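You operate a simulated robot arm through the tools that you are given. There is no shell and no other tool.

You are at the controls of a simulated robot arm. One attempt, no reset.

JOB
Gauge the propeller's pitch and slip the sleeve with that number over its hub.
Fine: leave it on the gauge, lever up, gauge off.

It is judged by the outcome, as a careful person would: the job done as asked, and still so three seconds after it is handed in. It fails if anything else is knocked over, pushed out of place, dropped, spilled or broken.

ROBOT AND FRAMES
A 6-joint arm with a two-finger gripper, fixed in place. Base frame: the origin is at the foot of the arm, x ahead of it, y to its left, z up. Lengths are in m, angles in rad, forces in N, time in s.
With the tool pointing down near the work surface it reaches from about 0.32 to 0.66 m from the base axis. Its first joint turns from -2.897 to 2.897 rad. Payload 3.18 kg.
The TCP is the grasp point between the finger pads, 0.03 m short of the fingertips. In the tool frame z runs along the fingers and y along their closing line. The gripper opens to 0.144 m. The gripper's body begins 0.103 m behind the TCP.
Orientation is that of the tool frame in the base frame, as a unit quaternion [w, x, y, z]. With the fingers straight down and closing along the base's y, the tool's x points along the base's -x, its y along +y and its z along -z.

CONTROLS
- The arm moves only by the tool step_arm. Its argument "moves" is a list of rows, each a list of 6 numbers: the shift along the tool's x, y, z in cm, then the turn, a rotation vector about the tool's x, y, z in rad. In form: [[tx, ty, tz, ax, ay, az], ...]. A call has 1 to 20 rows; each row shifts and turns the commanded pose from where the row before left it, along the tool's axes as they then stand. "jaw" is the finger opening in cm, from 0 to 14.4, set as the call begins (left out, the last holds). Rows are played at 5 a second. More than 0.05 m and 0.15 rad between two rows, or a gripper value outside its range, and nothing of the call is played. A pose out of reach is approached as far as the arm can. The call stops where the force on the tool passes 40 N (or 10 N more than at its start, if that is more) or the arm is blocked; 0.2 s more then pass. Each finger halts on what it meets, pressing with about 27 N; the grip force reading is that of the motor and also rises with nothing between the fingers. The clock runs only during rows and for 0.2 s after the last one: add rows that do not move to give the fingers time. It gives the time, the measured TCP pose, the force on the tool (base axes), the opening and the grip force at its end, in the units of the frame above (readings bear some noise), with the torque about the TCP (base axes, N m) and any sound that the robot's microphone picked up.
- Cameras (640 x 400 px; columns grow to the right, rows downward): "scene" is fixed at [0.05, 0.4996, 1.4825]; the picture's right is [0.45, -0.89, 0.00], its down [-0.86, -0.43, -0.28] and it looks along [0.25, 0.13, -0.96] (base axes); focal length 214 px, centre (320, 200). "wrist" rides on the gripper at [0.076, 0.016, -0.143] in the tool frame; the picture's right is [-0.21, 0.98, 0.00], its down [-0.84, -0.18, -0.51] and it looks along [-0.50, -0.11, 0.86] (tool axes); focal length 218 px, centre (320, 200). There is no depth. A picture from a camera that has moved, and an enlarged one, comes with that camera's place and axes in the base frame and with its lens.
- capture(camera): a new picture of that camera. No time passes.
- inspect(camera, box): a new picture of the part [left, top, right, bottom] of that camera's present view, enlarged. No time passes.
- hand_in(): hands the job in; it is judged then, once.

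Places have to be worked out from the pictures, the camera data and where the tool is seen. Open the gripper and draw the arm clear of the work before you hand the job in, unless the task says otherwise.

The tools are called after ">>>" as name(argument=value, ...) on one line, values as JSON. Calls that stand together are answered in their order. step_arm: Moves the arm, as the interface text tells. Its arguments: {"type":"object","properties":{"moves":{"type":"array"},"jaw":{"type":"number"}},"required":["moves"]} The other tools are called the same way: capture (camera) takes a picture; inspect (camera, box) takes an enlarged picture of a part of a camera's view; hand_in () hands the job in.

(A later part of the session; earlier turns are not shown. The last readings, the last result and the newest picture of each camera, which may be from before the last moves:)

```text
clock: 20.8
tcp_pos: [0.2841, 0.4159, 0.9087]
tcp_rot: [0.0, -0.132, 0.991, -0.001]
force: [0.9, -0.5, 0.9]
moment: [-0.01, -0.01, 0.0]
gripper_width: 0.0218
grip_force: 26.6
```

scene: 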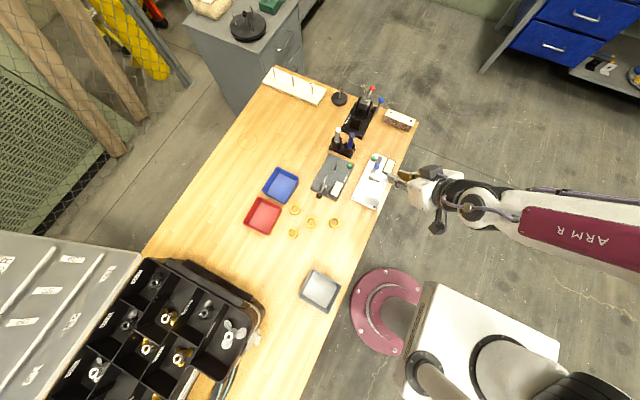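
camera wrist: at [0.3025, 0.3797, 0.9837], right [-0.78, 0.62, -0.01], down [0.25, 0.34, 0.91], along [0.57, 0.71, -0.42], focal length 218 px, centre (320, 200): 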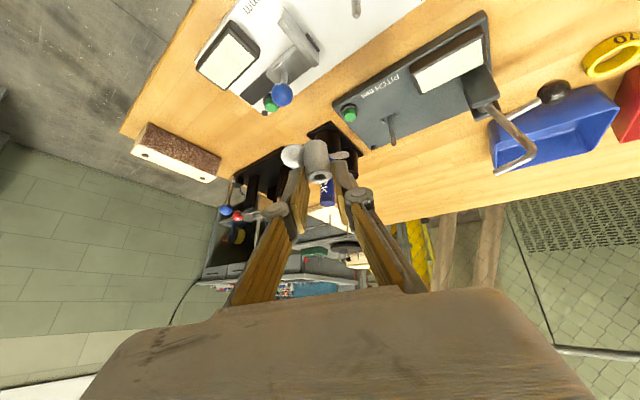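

Vertical at azimuth 15°. Now I'll yaw with the tool vertical to azimuth 108°.

>>> step_arm(moves=[[0, 0, 0, 0, 0, -0.1473], [0, 0, 0, 0, 0, -0.1473], [0, 0, 0, 0, 0, -0.1473], [0, 0, 0, 0, 0, -0.1473], [0, 0, 0, 0, 0, -0.1473], [0, 0, 0, 0, 0, -0.1473], [0, 0, 0, 0, 0, -0.1473], [0, 0, 0, 0, 0, -0.1473], [0, 0, 0, 0, 0, -0.1473], [0, 0, 0, 0, 0, -0.1473], [0, 0, 0, 0, 0, -0.1473]])

>>> capture(camera="wrist")

>>> capture(camera="scene")

```text
clock: 23.2
tcp_pos: [0.2834, 0.4159, 0.9087]
tcp_rot: [-0.001, 0.809, -0.588, 0.0]
force: [0.1, 0.5, -0.8]
moment: [0.0, -0.01, -0.03]
gripper_width: 0.0195
grip_force: 27.6
```

```text
taken
camera wrist: at [0.2914, 0.3366, 1.0526], right [-0.99, -0.1, 0.0], down [-0.09, 0.86, 0.51], along [-0.05, 0.5, -0.86], focal length 218 px, centre (320, 200)
```

wrist: 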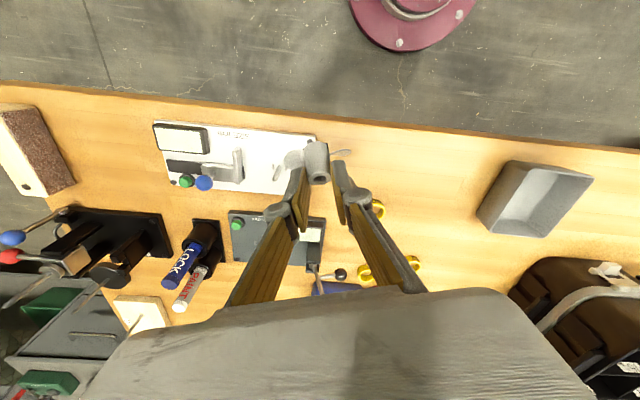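

```text
taken
```

scene: 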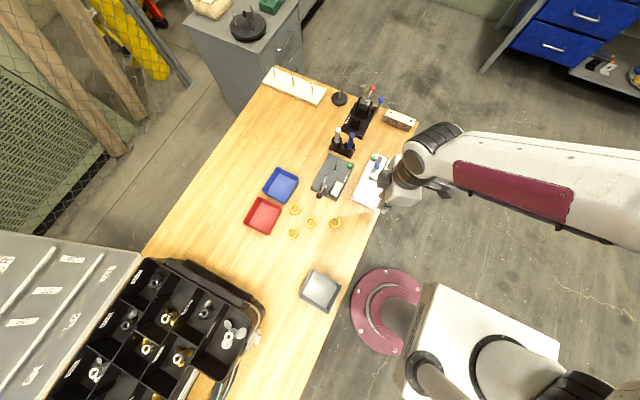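

The opening reading dropped from 21.8 to 19.5 mm, so I'll check whether the propeller has shifted in the grip.

>>> inspect(camera="wrist", box=[270, 120, 370, 190])

>>> step_arm(moves=[[0, 0, 0, 0, 0, 0]])

```text
5.71 times, centred on (320, 155) of wrist
camera zoom: at [0.2914, 0.3366, 1.0526], right [-0.99, -0.1, 0.0], down [-0.09, 0.86, 0.51], along [-0.05, 0.5, -0.86], focal length 1247 px, centre (320, 457)
```

zoom: 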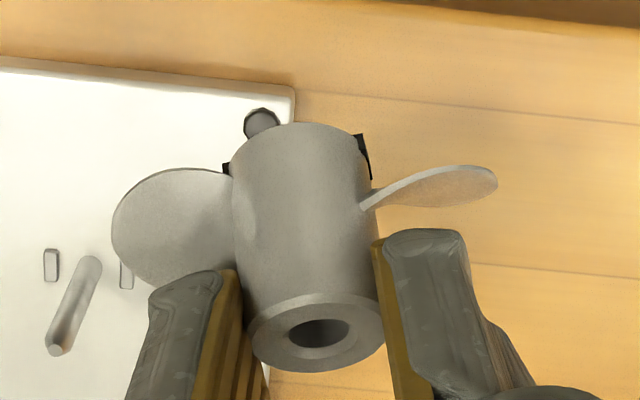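

```text
clock: 23.6
tcp_pos: [0.2836, 0.4156, 0.908]
tcp_rot: [0.0, 0.808, -0.589, 0.0]
force: [0.1, -0.5, -0.1]
moment: [0.03, -0.04, -0.01]
gripper_width: 0.0195
grip_force: 27.0
```

>>> inspect(camera="wrist", box=[296, 158, 346, 190])

>>> inspect(camera="scene", box=[370, 170, 420, 220])

```text
12.50 times, centred on (321, 174) of wrist
camera zoom: at [0.2913, 0.3366, 1.0526], right [-0.99, -0.1, 0.0], down [-0.09, 0.86, 0.51], along [-0.05, 0.5, -0.86], focal length 2728 px, centre (308, 525)
```

zoom: 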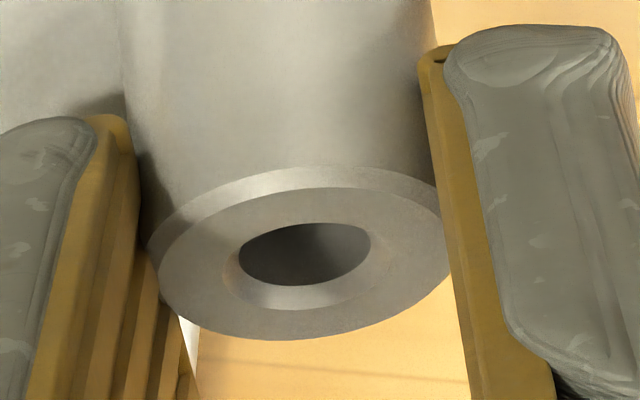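

```text
8.00 times, centred on (395, 195) of scene
camera zoom: at [0.05, 0.4996, 1.4825], right [0.45, -0.89, 0.0], down [-0.86, -0.43, -0.28], along [0.25, 0.13, -0.96], focal length 1716 px, centre (-280, 240)
```

zoom: 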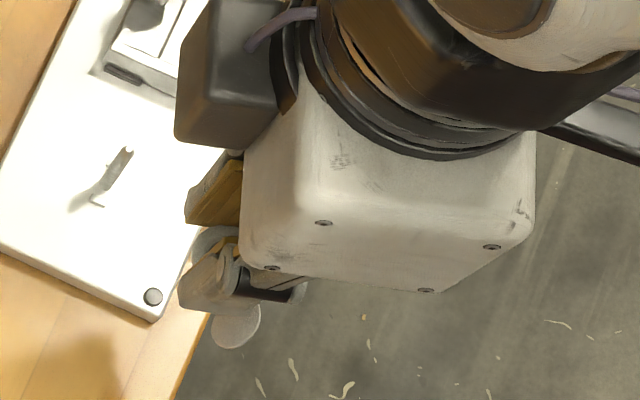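

>>> inspect(camera="scene", box=[376, 184, 400, 210])

>>> inspect(camera="wrist", box=[280, 130, 360, 220])

```text
15.38 times, centred on (388, 197) of scene
camera zoom: at [0.05, 0.4996, 1.4825], right [0.45, -0.89, 0.0], down [-0.86, -0.43, -0.28], along [0.25, 0.13, -0.96], focal length 3300 px, centre (-726, 246)
```

zoom: 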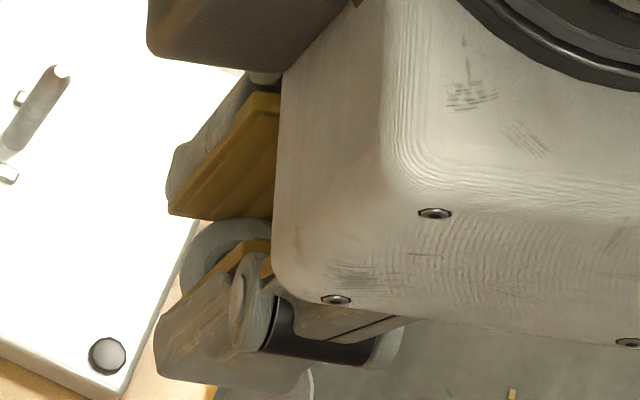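

```text
4.44 times, centred on (320, 175) of wrist
camera zoom: at [0.2913, 0.3366, 1.0526], right [-0.99, -0.1, 0.0], down [-0.09, 0.86, 0.51], along [-0.05, 0.5, -0.86], focal length 970 px, centre (320, 311)
```

zoom: 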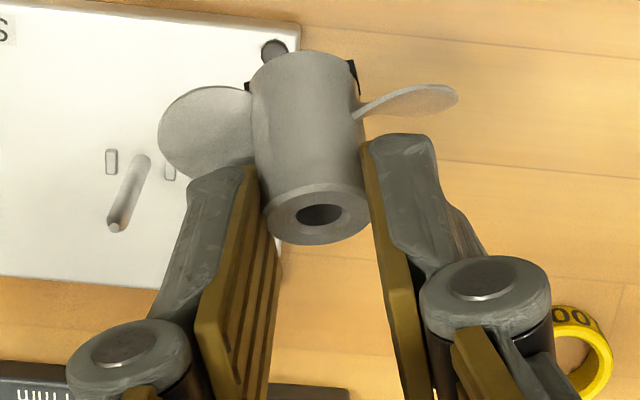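

The hub appears to have turned about 18° about its own axis, so that flats now sit against the pads (19.5 mm). The slot axis is now along the closing line. The tool should therefore be at azimuth 90° at the gauge, so I'll yaw back 18° and tilt outward 35°.

>>> step_arm(moves=[[0, 0, 0, 0, 0, 0.105], [0, 0, 0, 0, 0, 0.105], [0, 0, 0, 0, 0, 0.104], [0, 0, 0, 0, -0.1222, 0], [0, 0, 0, 0, -0.1222, 0], [0, 0, 0, 0, -0.1222, 0], [0, 0, 0, 0, -0.1222, 0], [0, 0, 0, 0, -0.1222, 0]])

>>> capture(camera="wrist")

>>> capture(camera="scene")

```text
clock: 25.4
tcp_pos: [0.2836, 0.414, 0.9071]
tcp_rot: [-0.21, 0.676, -0.674, -0.211]
force: [0.5, 1.1, 0.5]
moment: [-0.12, 0.05, 0.04]
gripper_width: 0.0196
grip_force: 26.8
```

```text
taken
camera wrist: at [0.2668, 0.2685, 0.9826], right [-0.98, 0.17, 0.12], down [0.18, 0.4, 0.9], along [0.1, 0.9, -0.43], focal length 218 px, centre (320, 200)
```

wrist: 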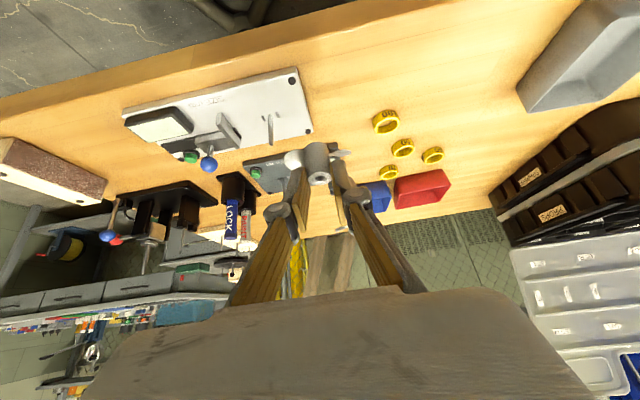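

```text
taken
```

scene: 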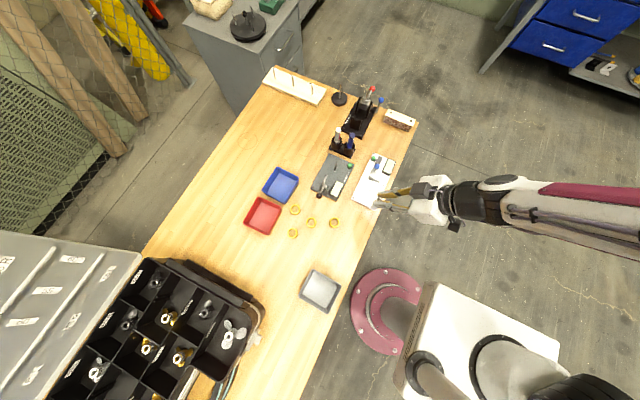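

Orientation is now azimuth 90°, tilt 35°. I'll move the propeller to hover just short of the peg, with its bottom above the peg's tip.

>>> step_arm(moves=[[-2.89, -2.21, 2.24, 0, 0, 0], [-2.89, -2.21, 2.24, 0, 0, 0], [-2.89, -2.21, 2.24, 0, 0, 0], [-2.89, -2.21, 2.24, 0, 0, 0]])

>>> capture(camera="wrist")

>>> inspect(camera="scene", box=[300, 140, 380, 200])

```text
clock: 26.4
tcp_pos: [0.3723, 0.5616, 0.9015]
tcp_rot: [0.212, -0.673, 0.675, 0.213]
force: [0.2, -0.7, 0.3]
moment: [-0.03, 0.0, 0.02]
gripper_width: 0.0196
grip_force: 27.1
```

```text
taken
camera wrist: at [0.3559, 0.416, 0.9756], right [-0.98, 0.17, 0.12], down [0.18, 0.4, 0.9], along [0.11, 0.9, -0.42], focal length 218 px, centre (320, 200)
```

wrist: 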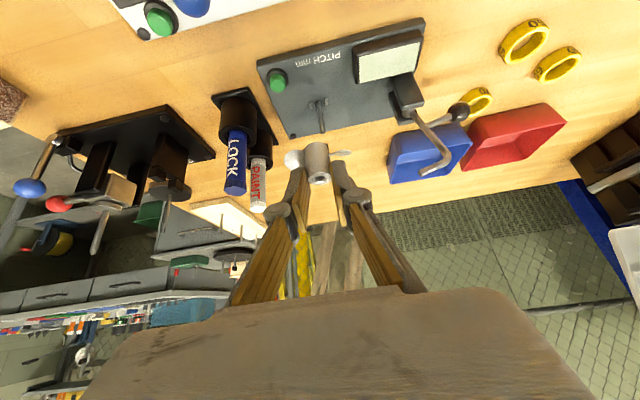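

```text
6.67 times, centred on (340, 170) of scene
camera zoom: at [0.05, 0.4996, 1.4825], right [0.45, -0.89, 0.0], down [-0.86, -0.43, -0.28], along [0.25, 0.13, -0.96], focal length 1430 px, centre (187, 400)
```

zoom: 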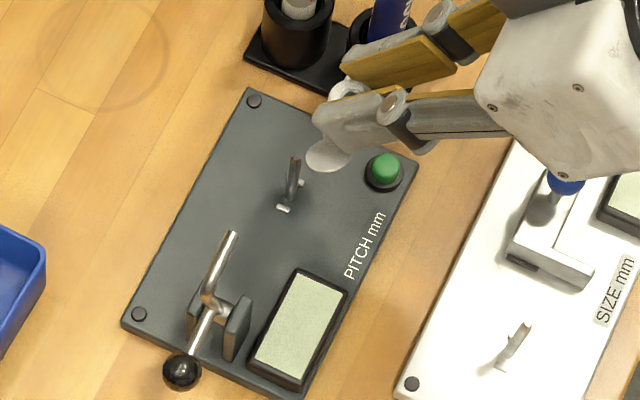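

>>> inspect(camera="wrist", box=[270, 80, 370, 200])

>>> inspect(camera="scene", box=[325, 148, 365, 176])

```text
3.33 times, centred on (320, 140) of wrist
camera zoom: at [0.3559, 0.416, 0.9756], right [-0.98, 0.17, 0.12], down [0.18, 0.4, 0.9], along [0.11, 0.9, -0.42], focal length 728 px, centre (320, 400)
```

zoom: 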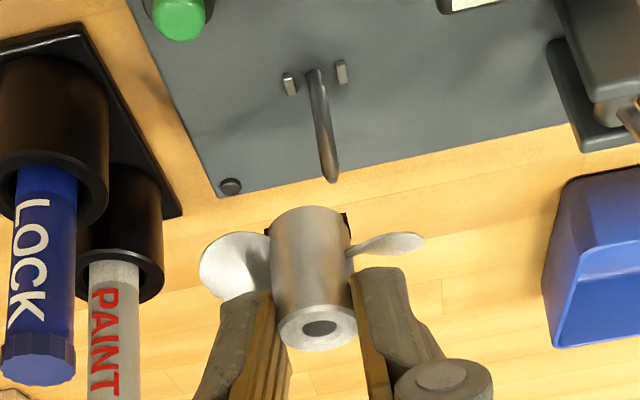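

```text
14.29 times, centred on (345, 162) of scene
camera zoom: at [0.05, 0.4996, 1.4825], right [0.45, -0.89, 0.0], down [-0.86, -0.43, -0.28], along [0.25, 0.13, -0.96], focal length 3064 px, centre (-37, 743)
```

zoom: 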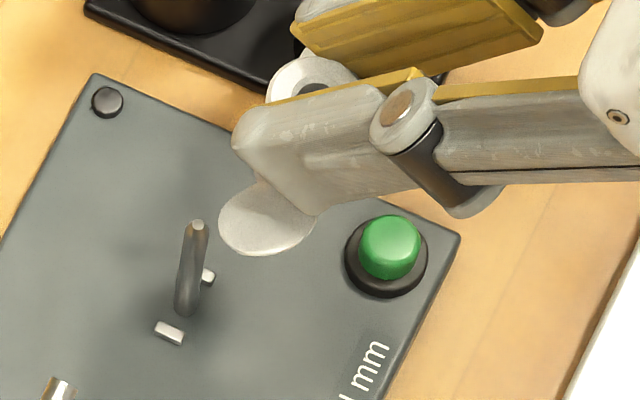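

From the two views, the peg stands at about (0.3645, 0.596) with its tip at z≈0.817. The hub axis is now at about (0.372, 0.575). I'll shift it over the peg and check the alignment from both cameras.

>>> step_arm(moves=[[-0.87, 0.39, 0.61, 0, 0, 0], [-0.88, 0.39, 0.62, 0, 0, 0]])

>>> inspect(camera="wrist", box=[270, 80, 370, 200])

>>> inspect(camera="scene", box=[325, 148, 365, 176])

```text
clock: 27.0
tcp_pos: [0.3656, 0.5833, 0.902]
tcp_rot: [0.213, -0.674, 0.675, 0.212]
force: [-0.1, -1.1, -0.7]
moment: [0.0, -0.02, 0.02]
gripper_width: 0.0196
grip_force: 26.8
```

```text
3.33 times, centred on (320, 140) of wrist
camera zoom: at [0.348, 0.4374, 0.9756], right [-0.98, 0.17, 0.12], down [0.18, 0.4, 0.9], along [0.11, 0.9, -0.42], focal length 728 px, centre (320, 400)
```

zoom: 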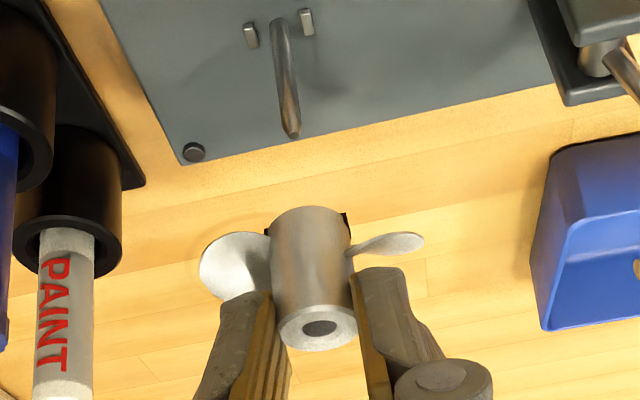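

```text
14.29 times, centred on (345, 162) of scene
camera zoom: at [0.05, 0.4996, 1.4825], right [0.45, -0.89, 0.0], down [-0.86, -0.43, -0.28], along [0.25, 0.13, -0.96], focal length 3064 px, centre (-37, 743)
```

zoom: 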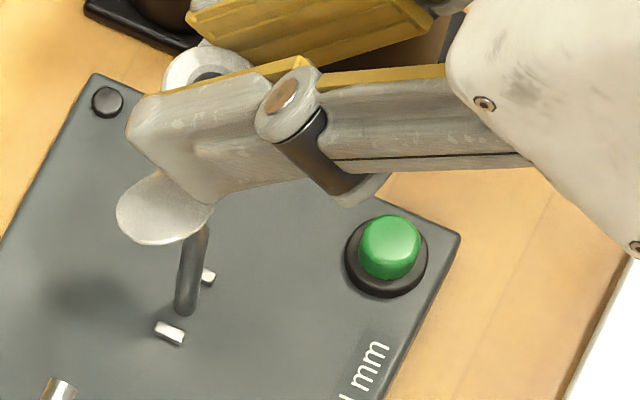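

>>> inspect(camera="scene", box=[330, 148, 352, 164])

>>> inspect(camera="wrist", box=[295, 135, 345, 195])

```text
16.00 times, centred on (341, 156) of scene
camera zoom: at [0.05, 0.4996, 1.4825], right [0.45, -0.89, 0.0], down [-0.86, -0.43, -0.28], along [0.25, 0.13, -0.96], focal length 3432 px, centre (-16, 904)
```

zoom: 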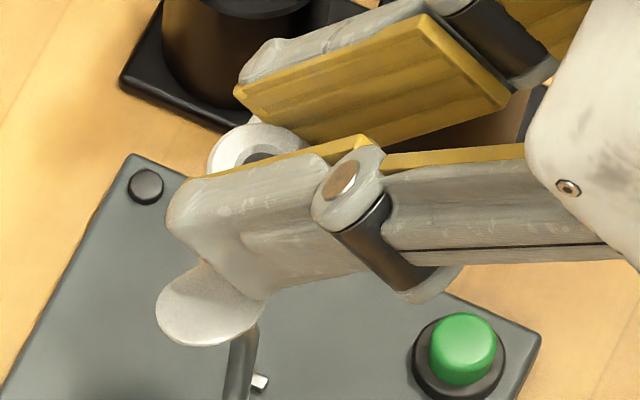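

```text
6.67 times, centred on (320, 165) of wrist
camera zoom: at [0.348, 0.4374, 0.9756], right [-0.98, 0.17, 0.12], down [0.18, 0.4, 0.9], along [0.11, 0.9, -0.42], focal length 1455 px, centre (320, 433)
```

zoom: 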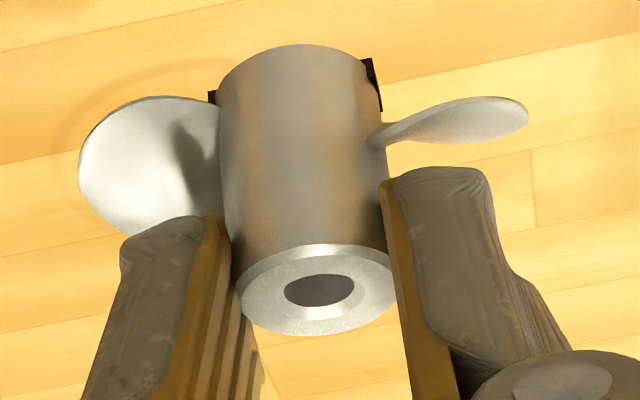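

Both views agree that the hub needs about +0.7 mm in x and −2 mm in y. I'll correct that and lower it 25 mm, to just above the peg tip.

>>> step_arm(moves=[[0.16, -0.07, -0.11, 0, 0, 0], [0.715, 0, 1.02, 0, 0, 0], [0.715, 0, 1.02, 0, 0, 0]])

>>> inspect(camera="wrist", box=[270, 80, 370, 200])

>>> inspect(camera="scene", box=[325, 152, 355, 178])

```text
clock: 27.8
tcp_pos: [0.3654, 0.5806, 0.8757]
tcp_rot: [0.212, -0.673, 0.676, 0.213]
force: [-0.7, -0.1, -0.4]
moment: [-0.04, 0.01, 0.0]
gripper_width: 0.0193
grip_force: 26.9
```

```text
3.33 times, centred on (320, 140) of wrist
camera zoom: at [0.3483, 0.435, 0.9501], right [-0.98, 0.17, 0.12], down [0.18, 0.4, 0.9], along [0.11, 0.9, -0.42], focal length 728 px, centre (320, 400)
```

zoom: 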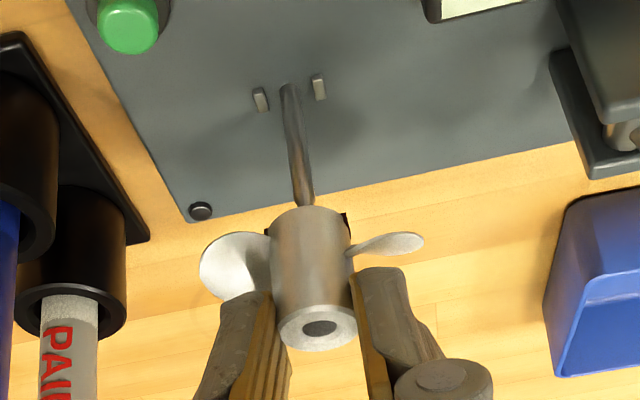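

```text
15.38 times, centred on (340, 165) of scene
camera zoom: at [0.05, 0.4996, 1.4825], right [0.45, -0.89, 0.0], down [-0.86, -0.43, -0.28], along [0.25, 0.13, -0.96], focal length 3300 px, centre (12, 738)
```

zoom: 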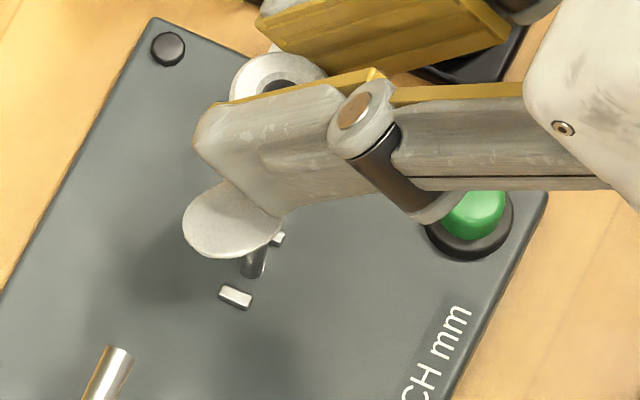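

The peg appears lined up under the hub. I'll lower in small steps while watching the force.

>>> step_arm(moves=[[0.172, 0, 0.245, 0, 0, 0], [0.172, 0, 0.245, 0, 0, 0], [0.172, 0, 0.245, 0, 0, 0], [0.172, 0, 0.245, 0, 0, 0]])

>>> inspect(camera="wrist", box=[270, 80, 370, 200])

```text
clock: 28.8
tcp_pos: [0.3657, 0.5821, 0.8655]
tcp_rot: [0.212, -0.674, 0.675, 0.213]
force: [-0.6, 0.4, 0.5]
moment: [0.0, 0.0, -0.01]
gripper_width: 0.0199
grip_force: 27.4
```

```text
3.33 times, centred on (320, 140) of wrist
camera zoom: at [0.3484, 0.4353, 0.9388], right [-0.98, 0.17, 0.12], down [0.18, 0.4, 0.9], along [0.11, 0.9, -0.42], focal length 728 px, centre (320, 400)
```

zoom: 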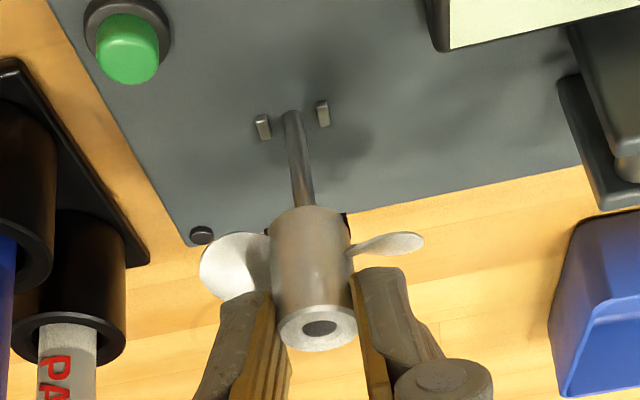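

No contact force, and the hub should now be about 5 mm over the peg. Continuing down in small steps.

>>> step_arm(moves=[[0.23, 0, 0.327, 0, 0, 0], [0.23, 0, 0.327, 0, 0, 0], [0.23, 0, 0.327, 0, 0, 0], [0.23, 0, 0.327, 0, 0, 0], [0.23, 0, 0.327, 0, 0, 0]])

>>> inspect(camera="wrist", box=[270, 80, 370, 200])

>>> inspect(camera="scene", box=[325, 152, 355, 178])

```text
clock: 30.0
tcp_pos: [0.365, 0.5805, 0.8449]
tcp_rot: [0.214, -0.673, 0.676, 0.212]
force: [1.2, -0.3, -1.1]
moment: [0.02, -0.01, 0.0]
gripper_width: 0.0197
grip_force: 26.5
```

```text
3.33 times, centred on (320, 140) of wrist
camera zoom: at [0.348, 0.4354, 0.9183], right [-0.98, 0.17, 0.12], down [0.18, 0.4, 0.9], along [0.11, 0.9, -0.42], focal length 728 px, centre (320, 400)
```

zoom: 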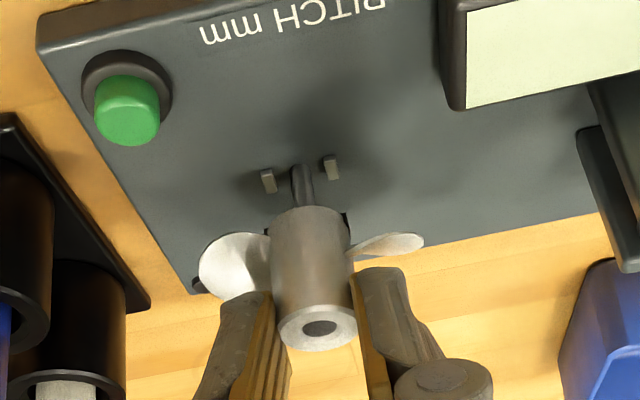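

```text
15.38 times, centred on (340, 165) of scene
camera zoom: at [0.05, 0.4996, 1.4825], right [0.45, -0.89, 0.0], down [-0.86, -0.43, -0.28], along [0.25, 0.13, -0.96], focal length 3300 px, centre (12, 738)
```

zoom: 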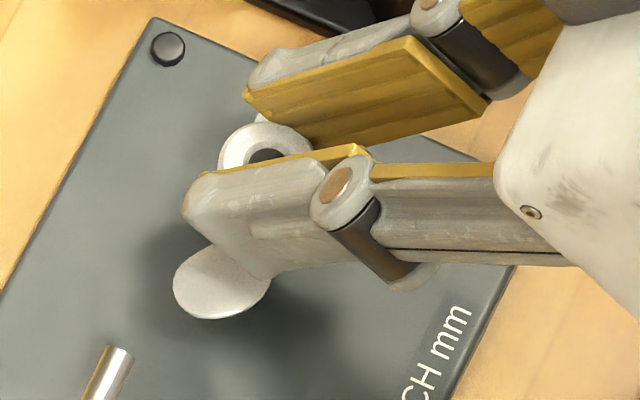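

The hub is sliding down over the peg freely. Before seating it, I'll check the slot alignment with the dogs in close-up.

>>> inspect(camera="wrist", box=[295, 120, 340, 165])

```text
8.89 times, centred on (318, 142) of wrist
camera zoom: at [0.348, 0.4354, 0.9183], right [-0.98, 0.17, 0.12], down [0.18, 0.4, 0.9], along [0.11, 0.9, -0.42], focal length 1940 px, centre (342, 711)
```

zoom: 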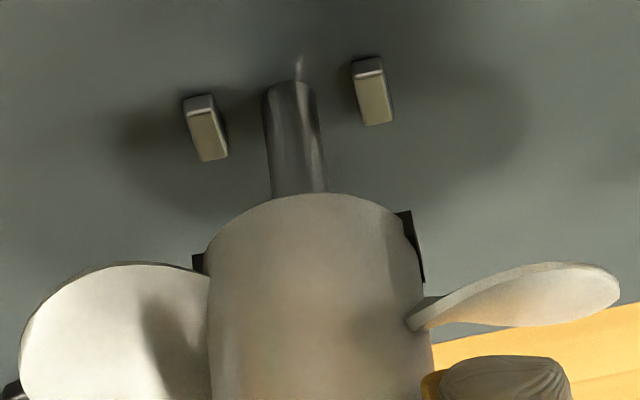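

The slots look aligned with the dogs to within a couple of degrees. I'll lower 10 mm more, then take finer steps.

>>> step_arm(moves=[[0.19, 0, 0.27, 0, 0, 0], [0.19, 0, 0.27, 0, 0, 0], [0.19, 0, 0.27, 0, 0, 0]])

>>> inspect(camera="wrist", box=[295, 120, 340, 165])

```text
clock: 30.8
tcp_pos: [0.3641, 0.5808, 0.8342]
tcp_rot: [0.214, -0.673, 0.675, 0.212]
force: [-0.4, 0.5, -0.9]
moment: [0.02, -0.02, 0.0]
gripper_width: 0.0197
grip_force: 27.2
```

```text
8.89 times, centred on (318, 142) of wrist
camera zoom: at [0.348, 0.4352, 0.9084], right [-0.98, 0.17, 0.12], down [0.18, 0.4, 0.9], along [0.11, 0.9, -0.42], focal length 1940 px, centre (342, 711)
```

zoom: 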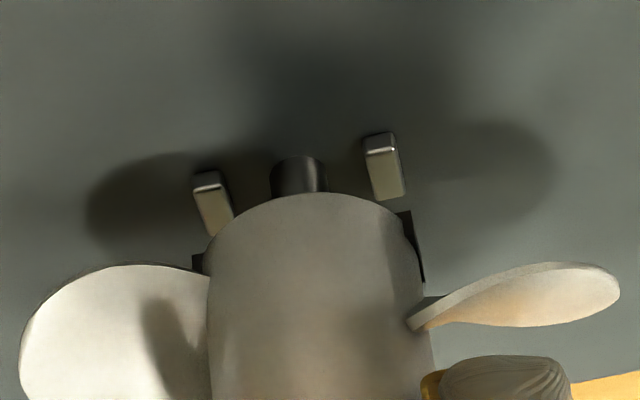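

>>> step_arm(moves=[[0.115, 0, 0.163, 0, 0, 0], [0.115, 0, 0.163, 0, 0, 0]])

>>> inspect(camera="wrist", box=[295, 120, 340, 165])

```text
clock: 31.4
tcp_pos: [0.3656, 0.5808, 0.8305]
tcp_rot: [0.213, -0.673, 0.675, 0.212]
force: [-0.1, 0.4, -0.3]
moment: [0.0, 0.03, -0.02]
gripper_width: 0.0196
grip_force: 27.0
```

```text
8.89 times, centred on (318, 142) of wrist
camera zoom: at [0.3483, 0.435, 0.9048], right [-0.98, 0.17, 0.12], down [0.18, 0.4, 0.9], along [0.11, 0.9, -0.42], focal length 1940 px, centre (342, 711)
```

zoom: 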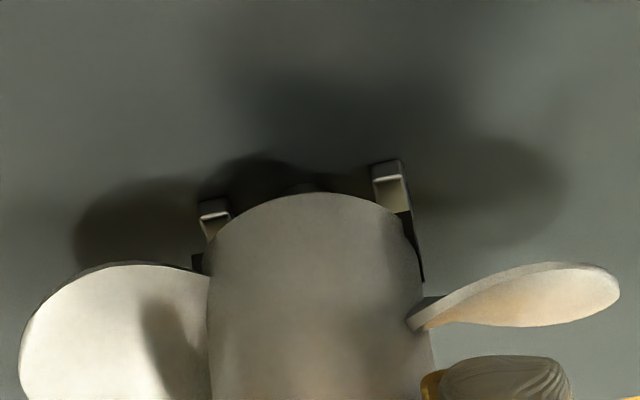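

>>> step_arm(moves=[[0.115, 0, 0.163, 0, 0, 0], [0, 0, 0, 0, 0, 0]])

>>> inspect(camera="wrist", box=[295, 120, 340, 165])

```text
clock: 32.0
tcp_pos: [0.367, 0.5809, 0.8287]
tcp_rot: [0.214, -0.674, 0.675, 0.213]
force: [-0.2, -0.8, -0.1]
moment: [0.02, 0.01, 0.02]
gripper_width: 0.0195
grip_force: 27.0
```

```text
8.89 times, centred on (318, 142) of wrist
camera zoom: at [0.3483, 0.4349, 0.9028], right [-0.98, 0.17, 0.12], down [0.18, 0.4, 0.9], along [0.11, 0.9, -0.42], focal length 1940 px, centre (342, 711)
```

zoom: 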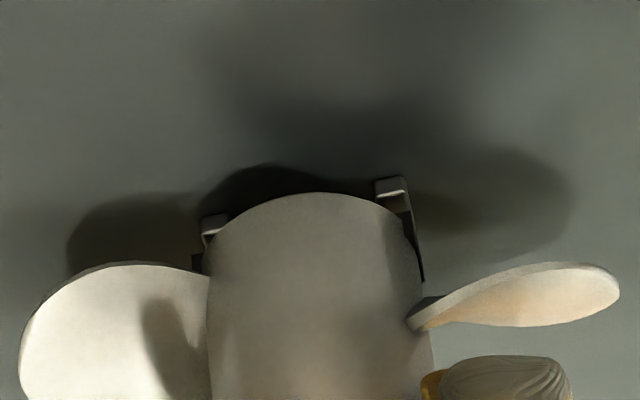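

>>> step_arm(moves=[[0.115, 0, 0.163, 0, 0, 0], [0, 0, 0, 0, 0, 0]])

>>> step_arm(moves=[[0.086, 0, 0.123, 0, 0, 0], [0, 0, 0, 0, 0, 0]])

>>> inspect(camera="wrist", box=[295, 120, 340, 165])

```text
clock: 32.6
tcp_pos: [0.366, 0.5813, 0.8267]
tcp_rot: [0.213, -0.674, 0.675, 0.212]
force: [0.2, -0.4, -0.5]
moment: [-0.02, -0.02, -0.02]
gripper_width: 0.0196
grip_force: 27.2
```

```text
clock: 33.2
tcp_pos: [0.3661, 0.5819, 0.8248]
tcp_rot: [0.213, -0.674, 0.675, 0.212]
force: [-1.4, 1.6, 0.6]
moment: [0.09, 0.05, -0.02]
gripper_width: 0.0196
grip_force: 26.7
```

```text
8.89 times, centred on (318, 142) of wrist
camera zoom: at [0.3484, 0.4348, 0.8993], right [-0.98, 0.17, 0.12], down [0.18, 0.4, 0.9], along [0.11, 0.9, -0.42], focal length 1940 px, centre (342, 711)
```

zoom: 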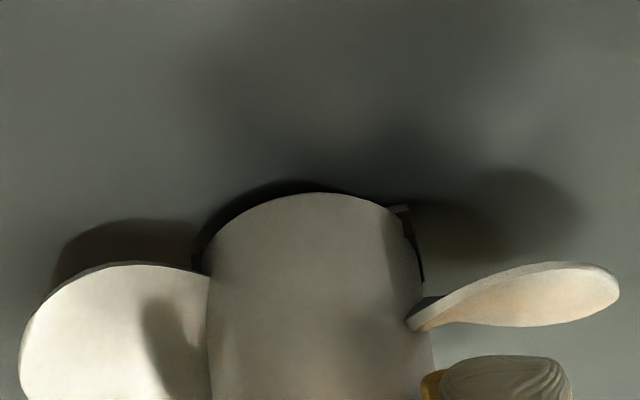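

The dogs have disappeared into the slots and the hub is nearly at the plate. Lowering in 1 mm steps until I feel contact.

>>> step_arm(moves=[[0.057, 0, 0.082, 0, 0, 0], [0, 0, 0, 0, 0, 0]])

>>> step_arm(moves=[[0.057, 0, 0.082, 0, 0, 0], [0, 0, 0, 0, 0, 0]])

>>> inspect(camera="wrist", box=[295, 120, 340, 165])

>>> inspect(camera="scene", box=[325, 152, 355, 178])

```text
clock: 33.8
tcp_pos: [0.3664, 0.5794, 0.8236]
tcp_rot: [0.212, -0.674, 0.675, 0.213]
force: [-1.5, 2.4, 0.2]
moment: [0.19, 0.07, 0.04]
gripper_width: 0.0198
grip_force: 27.0
```

```text
clock: 34.4
tcp_pos: [0.3659, 0.5803, 0.8236]
tcp_rot: [0.213, -0.674, 0.675, 0.213]
force: [-3.4, -0.2, 6.9]
moment: [0.06, 0.11, 0.06]
gripper_width: 0.0195
grip_force: 26.6
```

```text
8.89 times, centred on (318, 142) of wrist
camera zoom: at [0.3484, 0.4351, 0.8975], right [-0.98, 0.17, 0.12], down [0.18, 0.4, 0.9], along [0.11, 0.9, -0.42], focal length 1940 px, centre (342, 711)
```

zoom: 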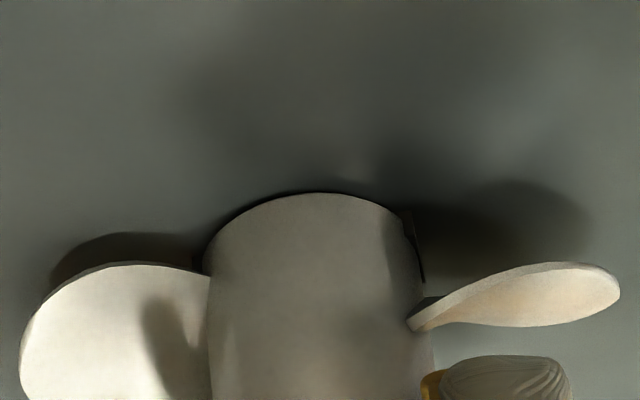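

```text
15.38 times, centred on (340, 165) of scene
camera zoom: at [0.05, 0.4996, 1.4825], right [0.45, -0.89, 0.0], down [-0.86, -0.43, -0.28], along [0.25, 0.13, -0.96], focal length 3300 px, centre (12, 738)
```

zoom: 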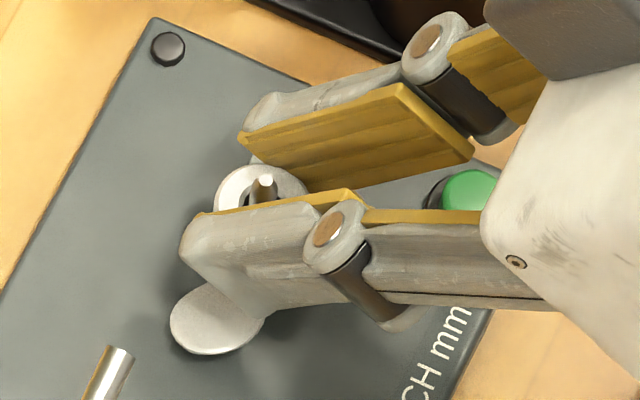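

The peg now protrudes through the bore and the contact force is about 7 N upward, so the hub is seated. I'll open the fingers slightly to release it.

>>> step_arm(moves=[[0, 0, 0, 0, 0, 0], [0, 0, 0, 0, 0, 0], [0, 0, 0, 0, 0, 0]], jaw=3.6)

>>> inspect(camera="wrist", box=[280, 110, 360, 200])

>>> inspect(camera="scene", box=[325, 152, 355, 178])

```text
clock: 35.2
tcp_pos: [0.3654, 0.58, 0.8219]
tcp_rot: [0.213, -0.674, 0.675, 0.212]
force: [0.4, 1.3, 0.2]
moment: [-0.02, 0.0, -0.01]
gripper_width: 0.0359
grip_force: 0.1
```

```text
4.44 times, centred on (320, 155) of wrist
camera zoom: at [0.3484, 0.435, 0.897], right [-0.98, 0.17, 0.12], down [0.18, 0.4, 0.9], along [0.11, 0.9, -0.42], focal length 970 px, centre (320, 400)
```

zoom: 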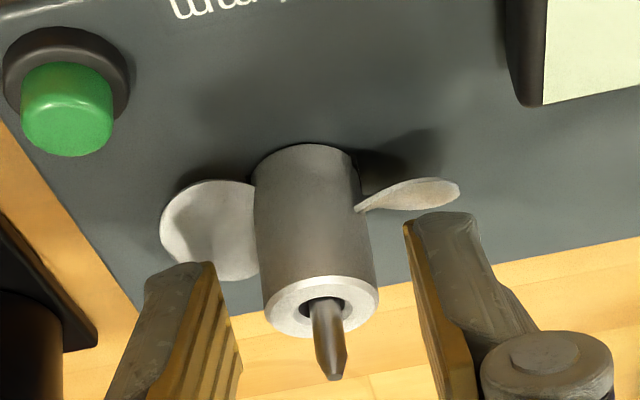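

```text
15.38 times, centred on (340, 165) of scene
camera zoom: at [0.05, 0.4996, 1.4825], right [0.45, -0.89, 0.0], down [-0.86, -0.43, -0.28], along [0.25, 0.13, -0.96], focal length 3300 px, centre (12, 738)
```

zoom: 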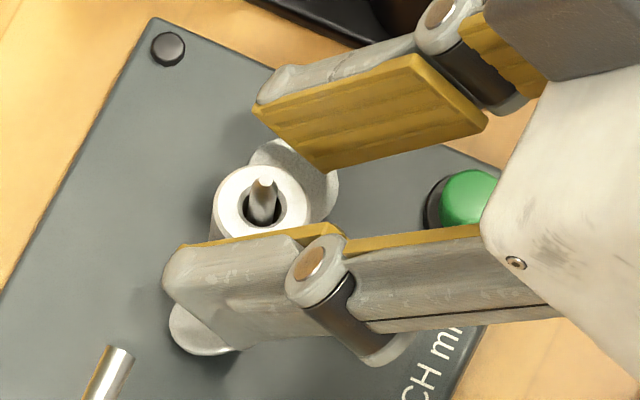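

The propeller sits seated on the peg. I'll raise the gripper clear, close the jaws and move above the green button at about (0.396, 0.553, 0.788).

>>> step_arm(moves=[[-1.144, 0, -1.634, 0, 0, 0], [-1.144, 0, -1.634, 0, 0, 0], [-1.144, 0, -1.634, 0, 0, 0]])

>>> step_arm(moves=[[1.37, -1.53, -0.98, 0, 0, 0], [1.37, -1.53, -0.98, 0, 0, 0], [0, 0, 0, 0, 0, 0]], jaw=0)

>>> capture(camera="wrist")

>>> inspect(camera="scene", box=[300, 145, 370, 200])

```text
clock: 36.0
tcp_pos: [0.3657, 0.5806, 0.8832]
tcp_rot: [0.212, -0.673, 0.676, 0.212]
force: [0.4, 0.3, -0.1]
moment: [-0.01, -0.03, -0.03]
gripper_width: 0.0363
grip_force: 0.1
```

```text
clock: 36.8
tcp_pos: [0.3976, 0.5463, 0.883]
tcp_rot: [0.212, -0.674, 0.675, 0.213]
force: [0.1, 0.6, 0.2]
moment: [-0.03, 0.01, 0.01]
gripper_width: 0.0
grip_force: 26.8
```

```text
taken
camera wrist: at [0.3793, 0.4009, 0.9578], right [-0.98, 0.17, 0.12], down [0.18, 0.4, 0.9], along [0.11, 0.9, -0.42], focal length 218 px, centre (320, 200)
```

wrist: 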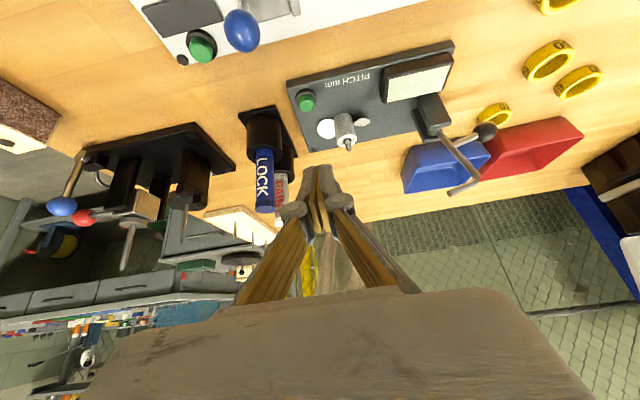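

```text
7.27 times, centred on (335, 172) of scene
camera zoom: at [0.05, 0.4996, 1.4825], right [0.45, -0.89, 0.0], down [-0.86, -0.43, -0.28], along [0.25, 0.13, -0.96], focal length 1560 px, centre (211, 400)
```

zoom: 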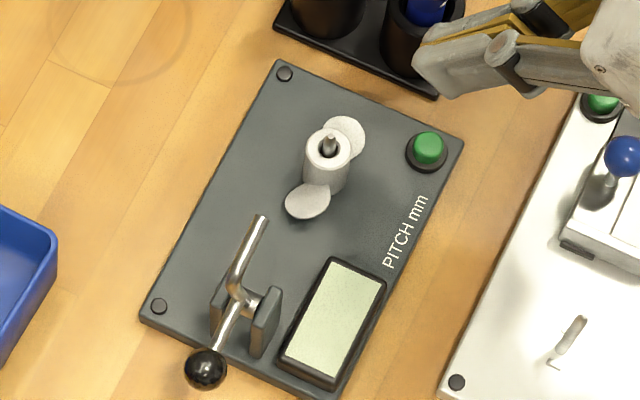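

The propeller is seated squarely, with its blades along the gauge's long axis. I'll zoom in on the button to confirm its place.

>>> inspect(camera="wrist", box=[280, 75, 350, 160])

>>> inspect(camera="wrist", box=[285, 150, 360, 240])

```text
4.71 times, centred on (315, 118) of wrist
camera zoom: at [0.3793, 0.4009, 0.9578], right [-0.98, 0.17, 0.12], down [0.18, 0.4, 0.9], along [0.11, 0.9, -0.42], focal length 1027 px, centre (344, 588)
```

zoom: 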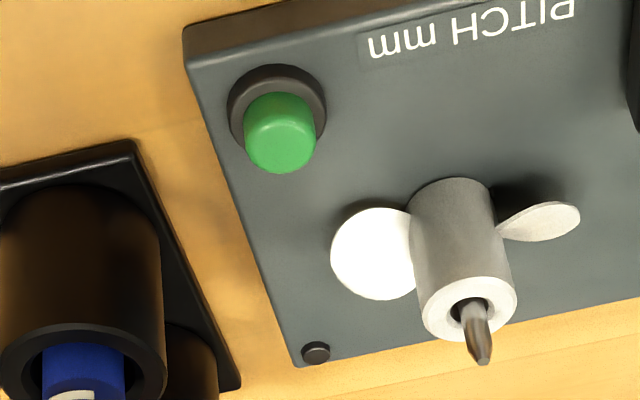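

```text
4.44 times, centred on (322, 195) of wrist
camera zoom: at [0.3793, 0.4009, 0.9578], right [-0.98, 0.17, 0.12], down [0.18, 0.4, 0.9], along [0.11, 0.9, -0.42], focal length 970 px, centre (309, 222)
```

zoom: 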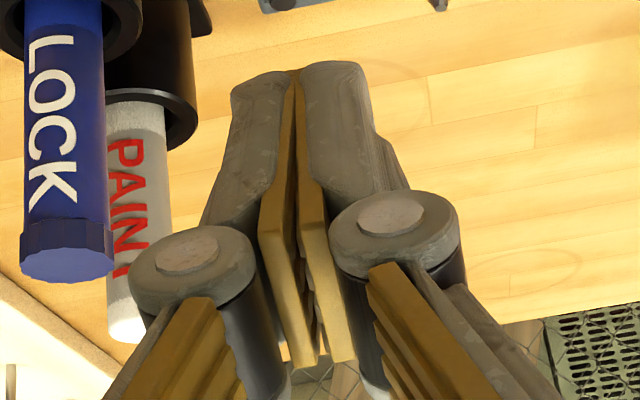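

The button top is at about (0.3975, 0.552, 0.788). I'll lower the closed fingertips to a few millimetres above it.

>>> step_arm(moves=[[1.19, 0, 1.6, 0, 0, 0], [1.19, 0, 1.6, 0, 0, 0], [1.19, 0, 1.6, 0, 0, 0]])

>>> inspect(camera="wrist", box=[280, 110, 370, 220])

>>> inspect(camera="scene", box=[325, 150, 365, 180])

```text
clock: 37.6
tcp_pos: [0.3981, 0.5443, 0.824]
tcp_rot: [0.214, -0.673, 0.675, 0.212]
force: [-0.3, -0.1, 0.8]
moment: [-0.02, 0.03, -0.04]
gripper_width: 0.0
grip_force: 27.6
```

```text
3.64 times, centred on (325, 165) of wrist
camera zoom: at [0.3798, 0.3993, 0.8981], right [-0.98, 0.17, 0.12], down [0.18, 0.4, 0.9], along [0.11, 0.9, -0.42], focal length 794 px, centre (302, 327)
```

zoom: 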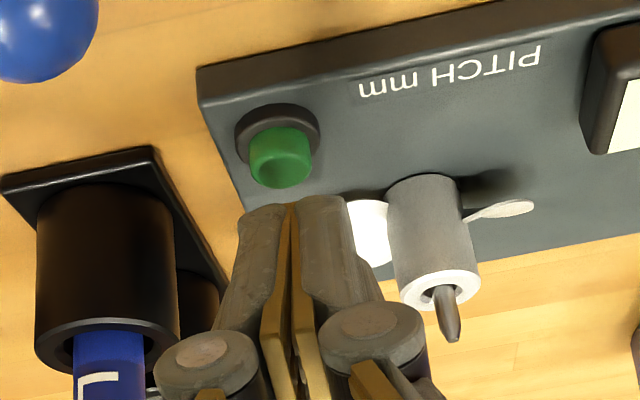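

```text
13.33 times, centred on (345, 165) of scene
camera zoom: at [0.05, 0.4996, 1.4825], right [0.45, -0.89, 0.0], down [-0.86, -0.43, -0.28], along [0.25, 0.13, -0.96], focal length 2860 px, centre (-13, 667)
```

zoom: 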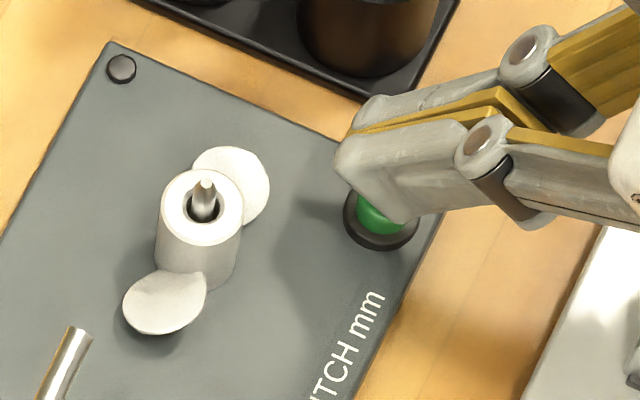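

The fingertips are centred over the button about 4 mm up. I'll press down gently, checking force and sound.

>>> step_arm(moves=[[0.114, 0, 0.163, 0, 0, 0], [0.114, 0, 0.163, 0, 0, 0]])

>>> step_arm(moves=[[0.057, 0, 0.082, 0, 0, 0], [0.057, 0, 0.082, 0, 0, 0]])

>>> inspect(camera="scene", box=[320, 150, 365, 200])

```text
clock: 38.2
tcp_pos: [0.3959, 0.5446, 0.8198]
tcp_rot: [0.212, -0.673, 0.676, 0.213]
force: [0.3, -0.1, 0.1]
moment: [0.0, 0.03, 0.04]
gripper_width: 0.0001
grip_force: 26.8
```

```text
clock: 38.8
tcp_pos: [0.3957, 0.5446, 0.8171]
tcp_rot: [0.213, -0.674, 0.675, 0.212]
force: [0.4, 0.0, 0.1]
moment: [-0.01, -0.03, -0.01]
gripper_width: 0.0
grip_force: 26.9
```

```text
8.00 times, centred on (342, 175) of scene
camera zoom: at [0.05, 0.4996, 1.4825], right [0.45, -0.89, 0.0], down [-0.86, -0.43, -0.28], along [0.25, 0.13, -0.96], focal length 1716 px, centre (140, 400)
```

zoom: 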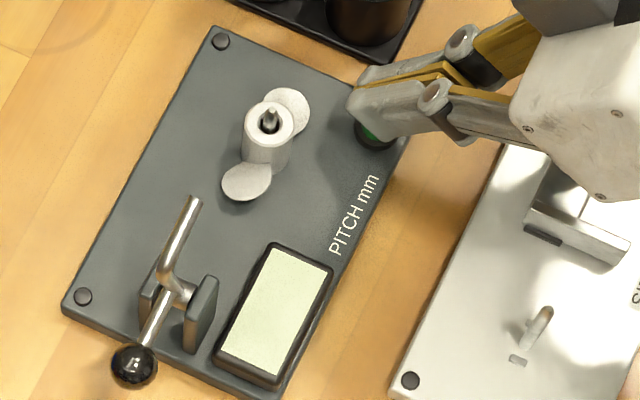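

>>> step_arm(moves=[[0.057, 0, 0.082, 0, 0, 0], [0.057, 0, 0.082, 0, 0, 0]])

>>> inspect(camera="wrist", box=[280, 110, 370, 220])

```text
clock: 39.4
tcp_pos: [0.3972, 0.5458, 0.8164]
tcp_rot: [0.214, -0.673, 0.676, 0.212]
force: [-0.8, 0.6, -0.5]
moment: [0.01, 0.0, 0.01]
gripper_width: 0.0001
grip_force: 27.2
```

```text
3.64 times, centred on (325, 165) of wrist
camera zoom: at [0.3789, 0.3992, 0.8897], right [-0.98, 0.17, 0.12], down [0.18, 0.4, 0.9], along [0.11, 0.9, -0.42], focal length 794 px, centre (302, 327)
```

zoom: 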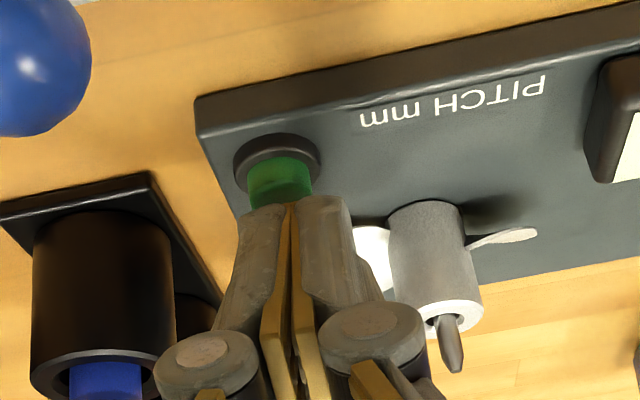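

>>> step_arm(moves=[[0.057, 0, 0.082, 0, 0, 0], [0.057, 0, 0.082, 0, 0, 0]])

>>> step_arm(moves=[[0.057, 0, 0.082, 0, 0, 0], [0, 0, 0, 0, 0, 0]])

>>> inspect(camera="scene", box=[320, 150, 365, 200])

```text
clock: 40.0
tcp_pos: [0.3957, 0.5458, 0.8148]
tcp_rot: [0.212, -0.673, 0.676, 0.212]
force: [0.1, 0.0, 0.2]
moment: [0.02, 0.0, -0.01]
gripper_width: 0.0
grip_force: 27.2
```

```text
clock: 40.6
tcp_pos: [0.3973, 0.5462, 0.8132]
tcp_rot: [0.213, -0.673, 0.676, 0.212]
force: [0.0, 0.9, -0.4]
moment: [-0.04, 0.01, -0.01]
gripper_width: 0.0
grip_force: 26.5
```

```text
8.00 times, centred on (342, 175) of scene
camera zoom: at [0.05, 0.4996, 1.4825], right [0.45, -0.89, 0.0], down [-0.86, -0.43, -0.28], along [0.25, 0.13, -0.96], focal length 1716 px, centre (140, 400)
```

zoom: 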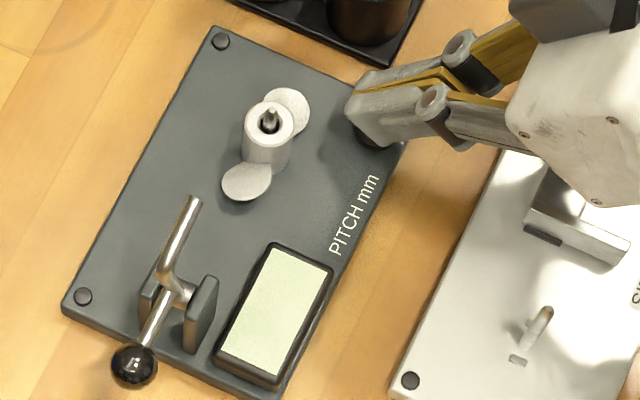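

>>> step_arm(moves=[[0.057, 0, 0.082, 0, 0, 0], [0.057, 0, 0.082, 0, 0, 0]])

>>> inspect(camera="wrist", box=[290, 120, 350, 200])

```text
clock: 41.2
tcp_pos: [0.3967, 0.5462, 0.8114]
tcp_rot: [0.213, -0.674, 0.675, 0.213]
force: [0.2, -0.2, 0.3]
moment: [0.01, -0.01, 0.0]
gripper_width: 0.0
grip_force: 27.3
```

```text
5.00 times, centred on (320, 160) of wrist
camera zoom: at [0.3788, 0.3992, 0.8848], right [-0.98, 0.17, 0.12], down [0.18, 0.4, 0.9], along [0.11, 0.9, -0.42], focal length 1091 px, centre (320, 400)
```

zoom: 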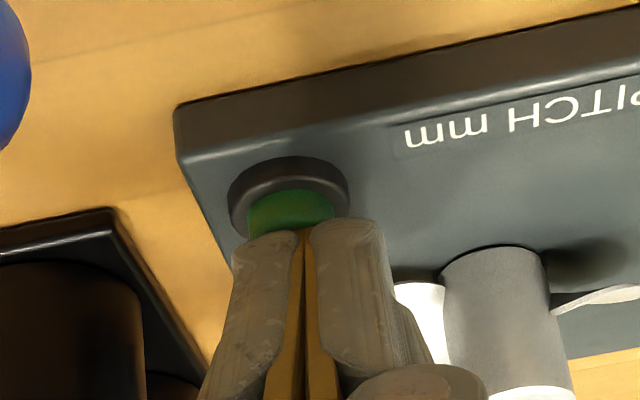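

>>> step_arm(moves=[[0.057, 0, 0.082, 0, 0, 0], [0.057, 0, 0.082, 0, 0, 0]])

>>> step_arm(moves=[[0.057, 0, 0.082, 0, 0, 0], [0.057, 0, 0.082, 0, 0, 0]])

>>> inspect(camera="wrist", box=[290, 120, 350, 200])

>>> inspect(camera="scene", box=[320, 150, 365, 200])

```text
clock: 41.8
tcp_pos: [0.3961, 0.5462, 0.8093]
tcp_rot: [0.213, -0.674, 0.675, 0.212]
force: [-1.0, 0.6, 1.2]
moment: [0.03, 0.02, 0.03]
gripper_width: 0.0059
grip_force: 30.1
heard: click
```

```text
clock: 42.4
tcp_pos: [0.3966, 0.5452, 0.8076]
tcp_rot: [0.213, -0.673, 0.676, 0.212]
force: [-2.7, -2.2, 6.2]
moment: [-0.02, 0.04, 0.03]
gripper_width: 0.006
grip_force: 31.1
```

```text
5.00 times, centred on (320, 160) of wrist
camera zoom: at [0.379, 0.3989, 0.881], right [-0.98, 0.17, 0.12], down [0.18, 0.4, 0.9], along [0.11, 0.9, -0.42], focal length 1091 px, centre (320, 400)
```

zoom: 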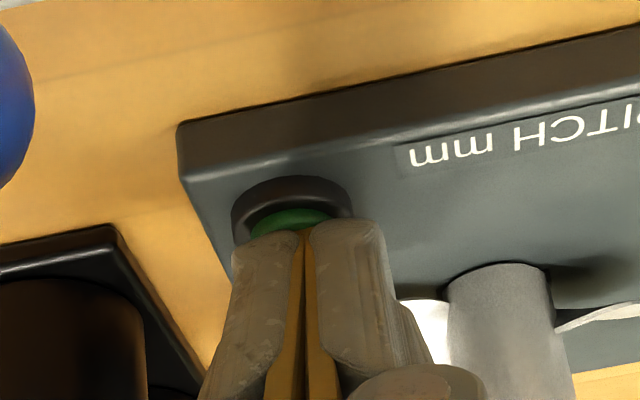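

```text
8.00 times, centred on (342, 175) of scene
camera zoom: at [0.05, 0.4996, 1.4825], right [0.45, -0.89, 0.0], down [-0.86, -0.43, -0.28], along [0.25, 0.13, -0.96], focal length 1716 px, centre (140, 400)
```

zoom: 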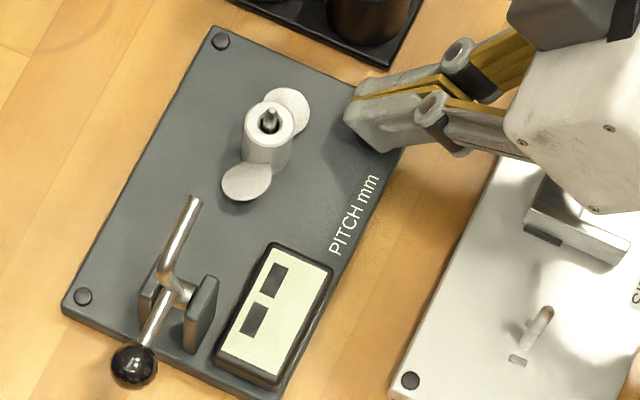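

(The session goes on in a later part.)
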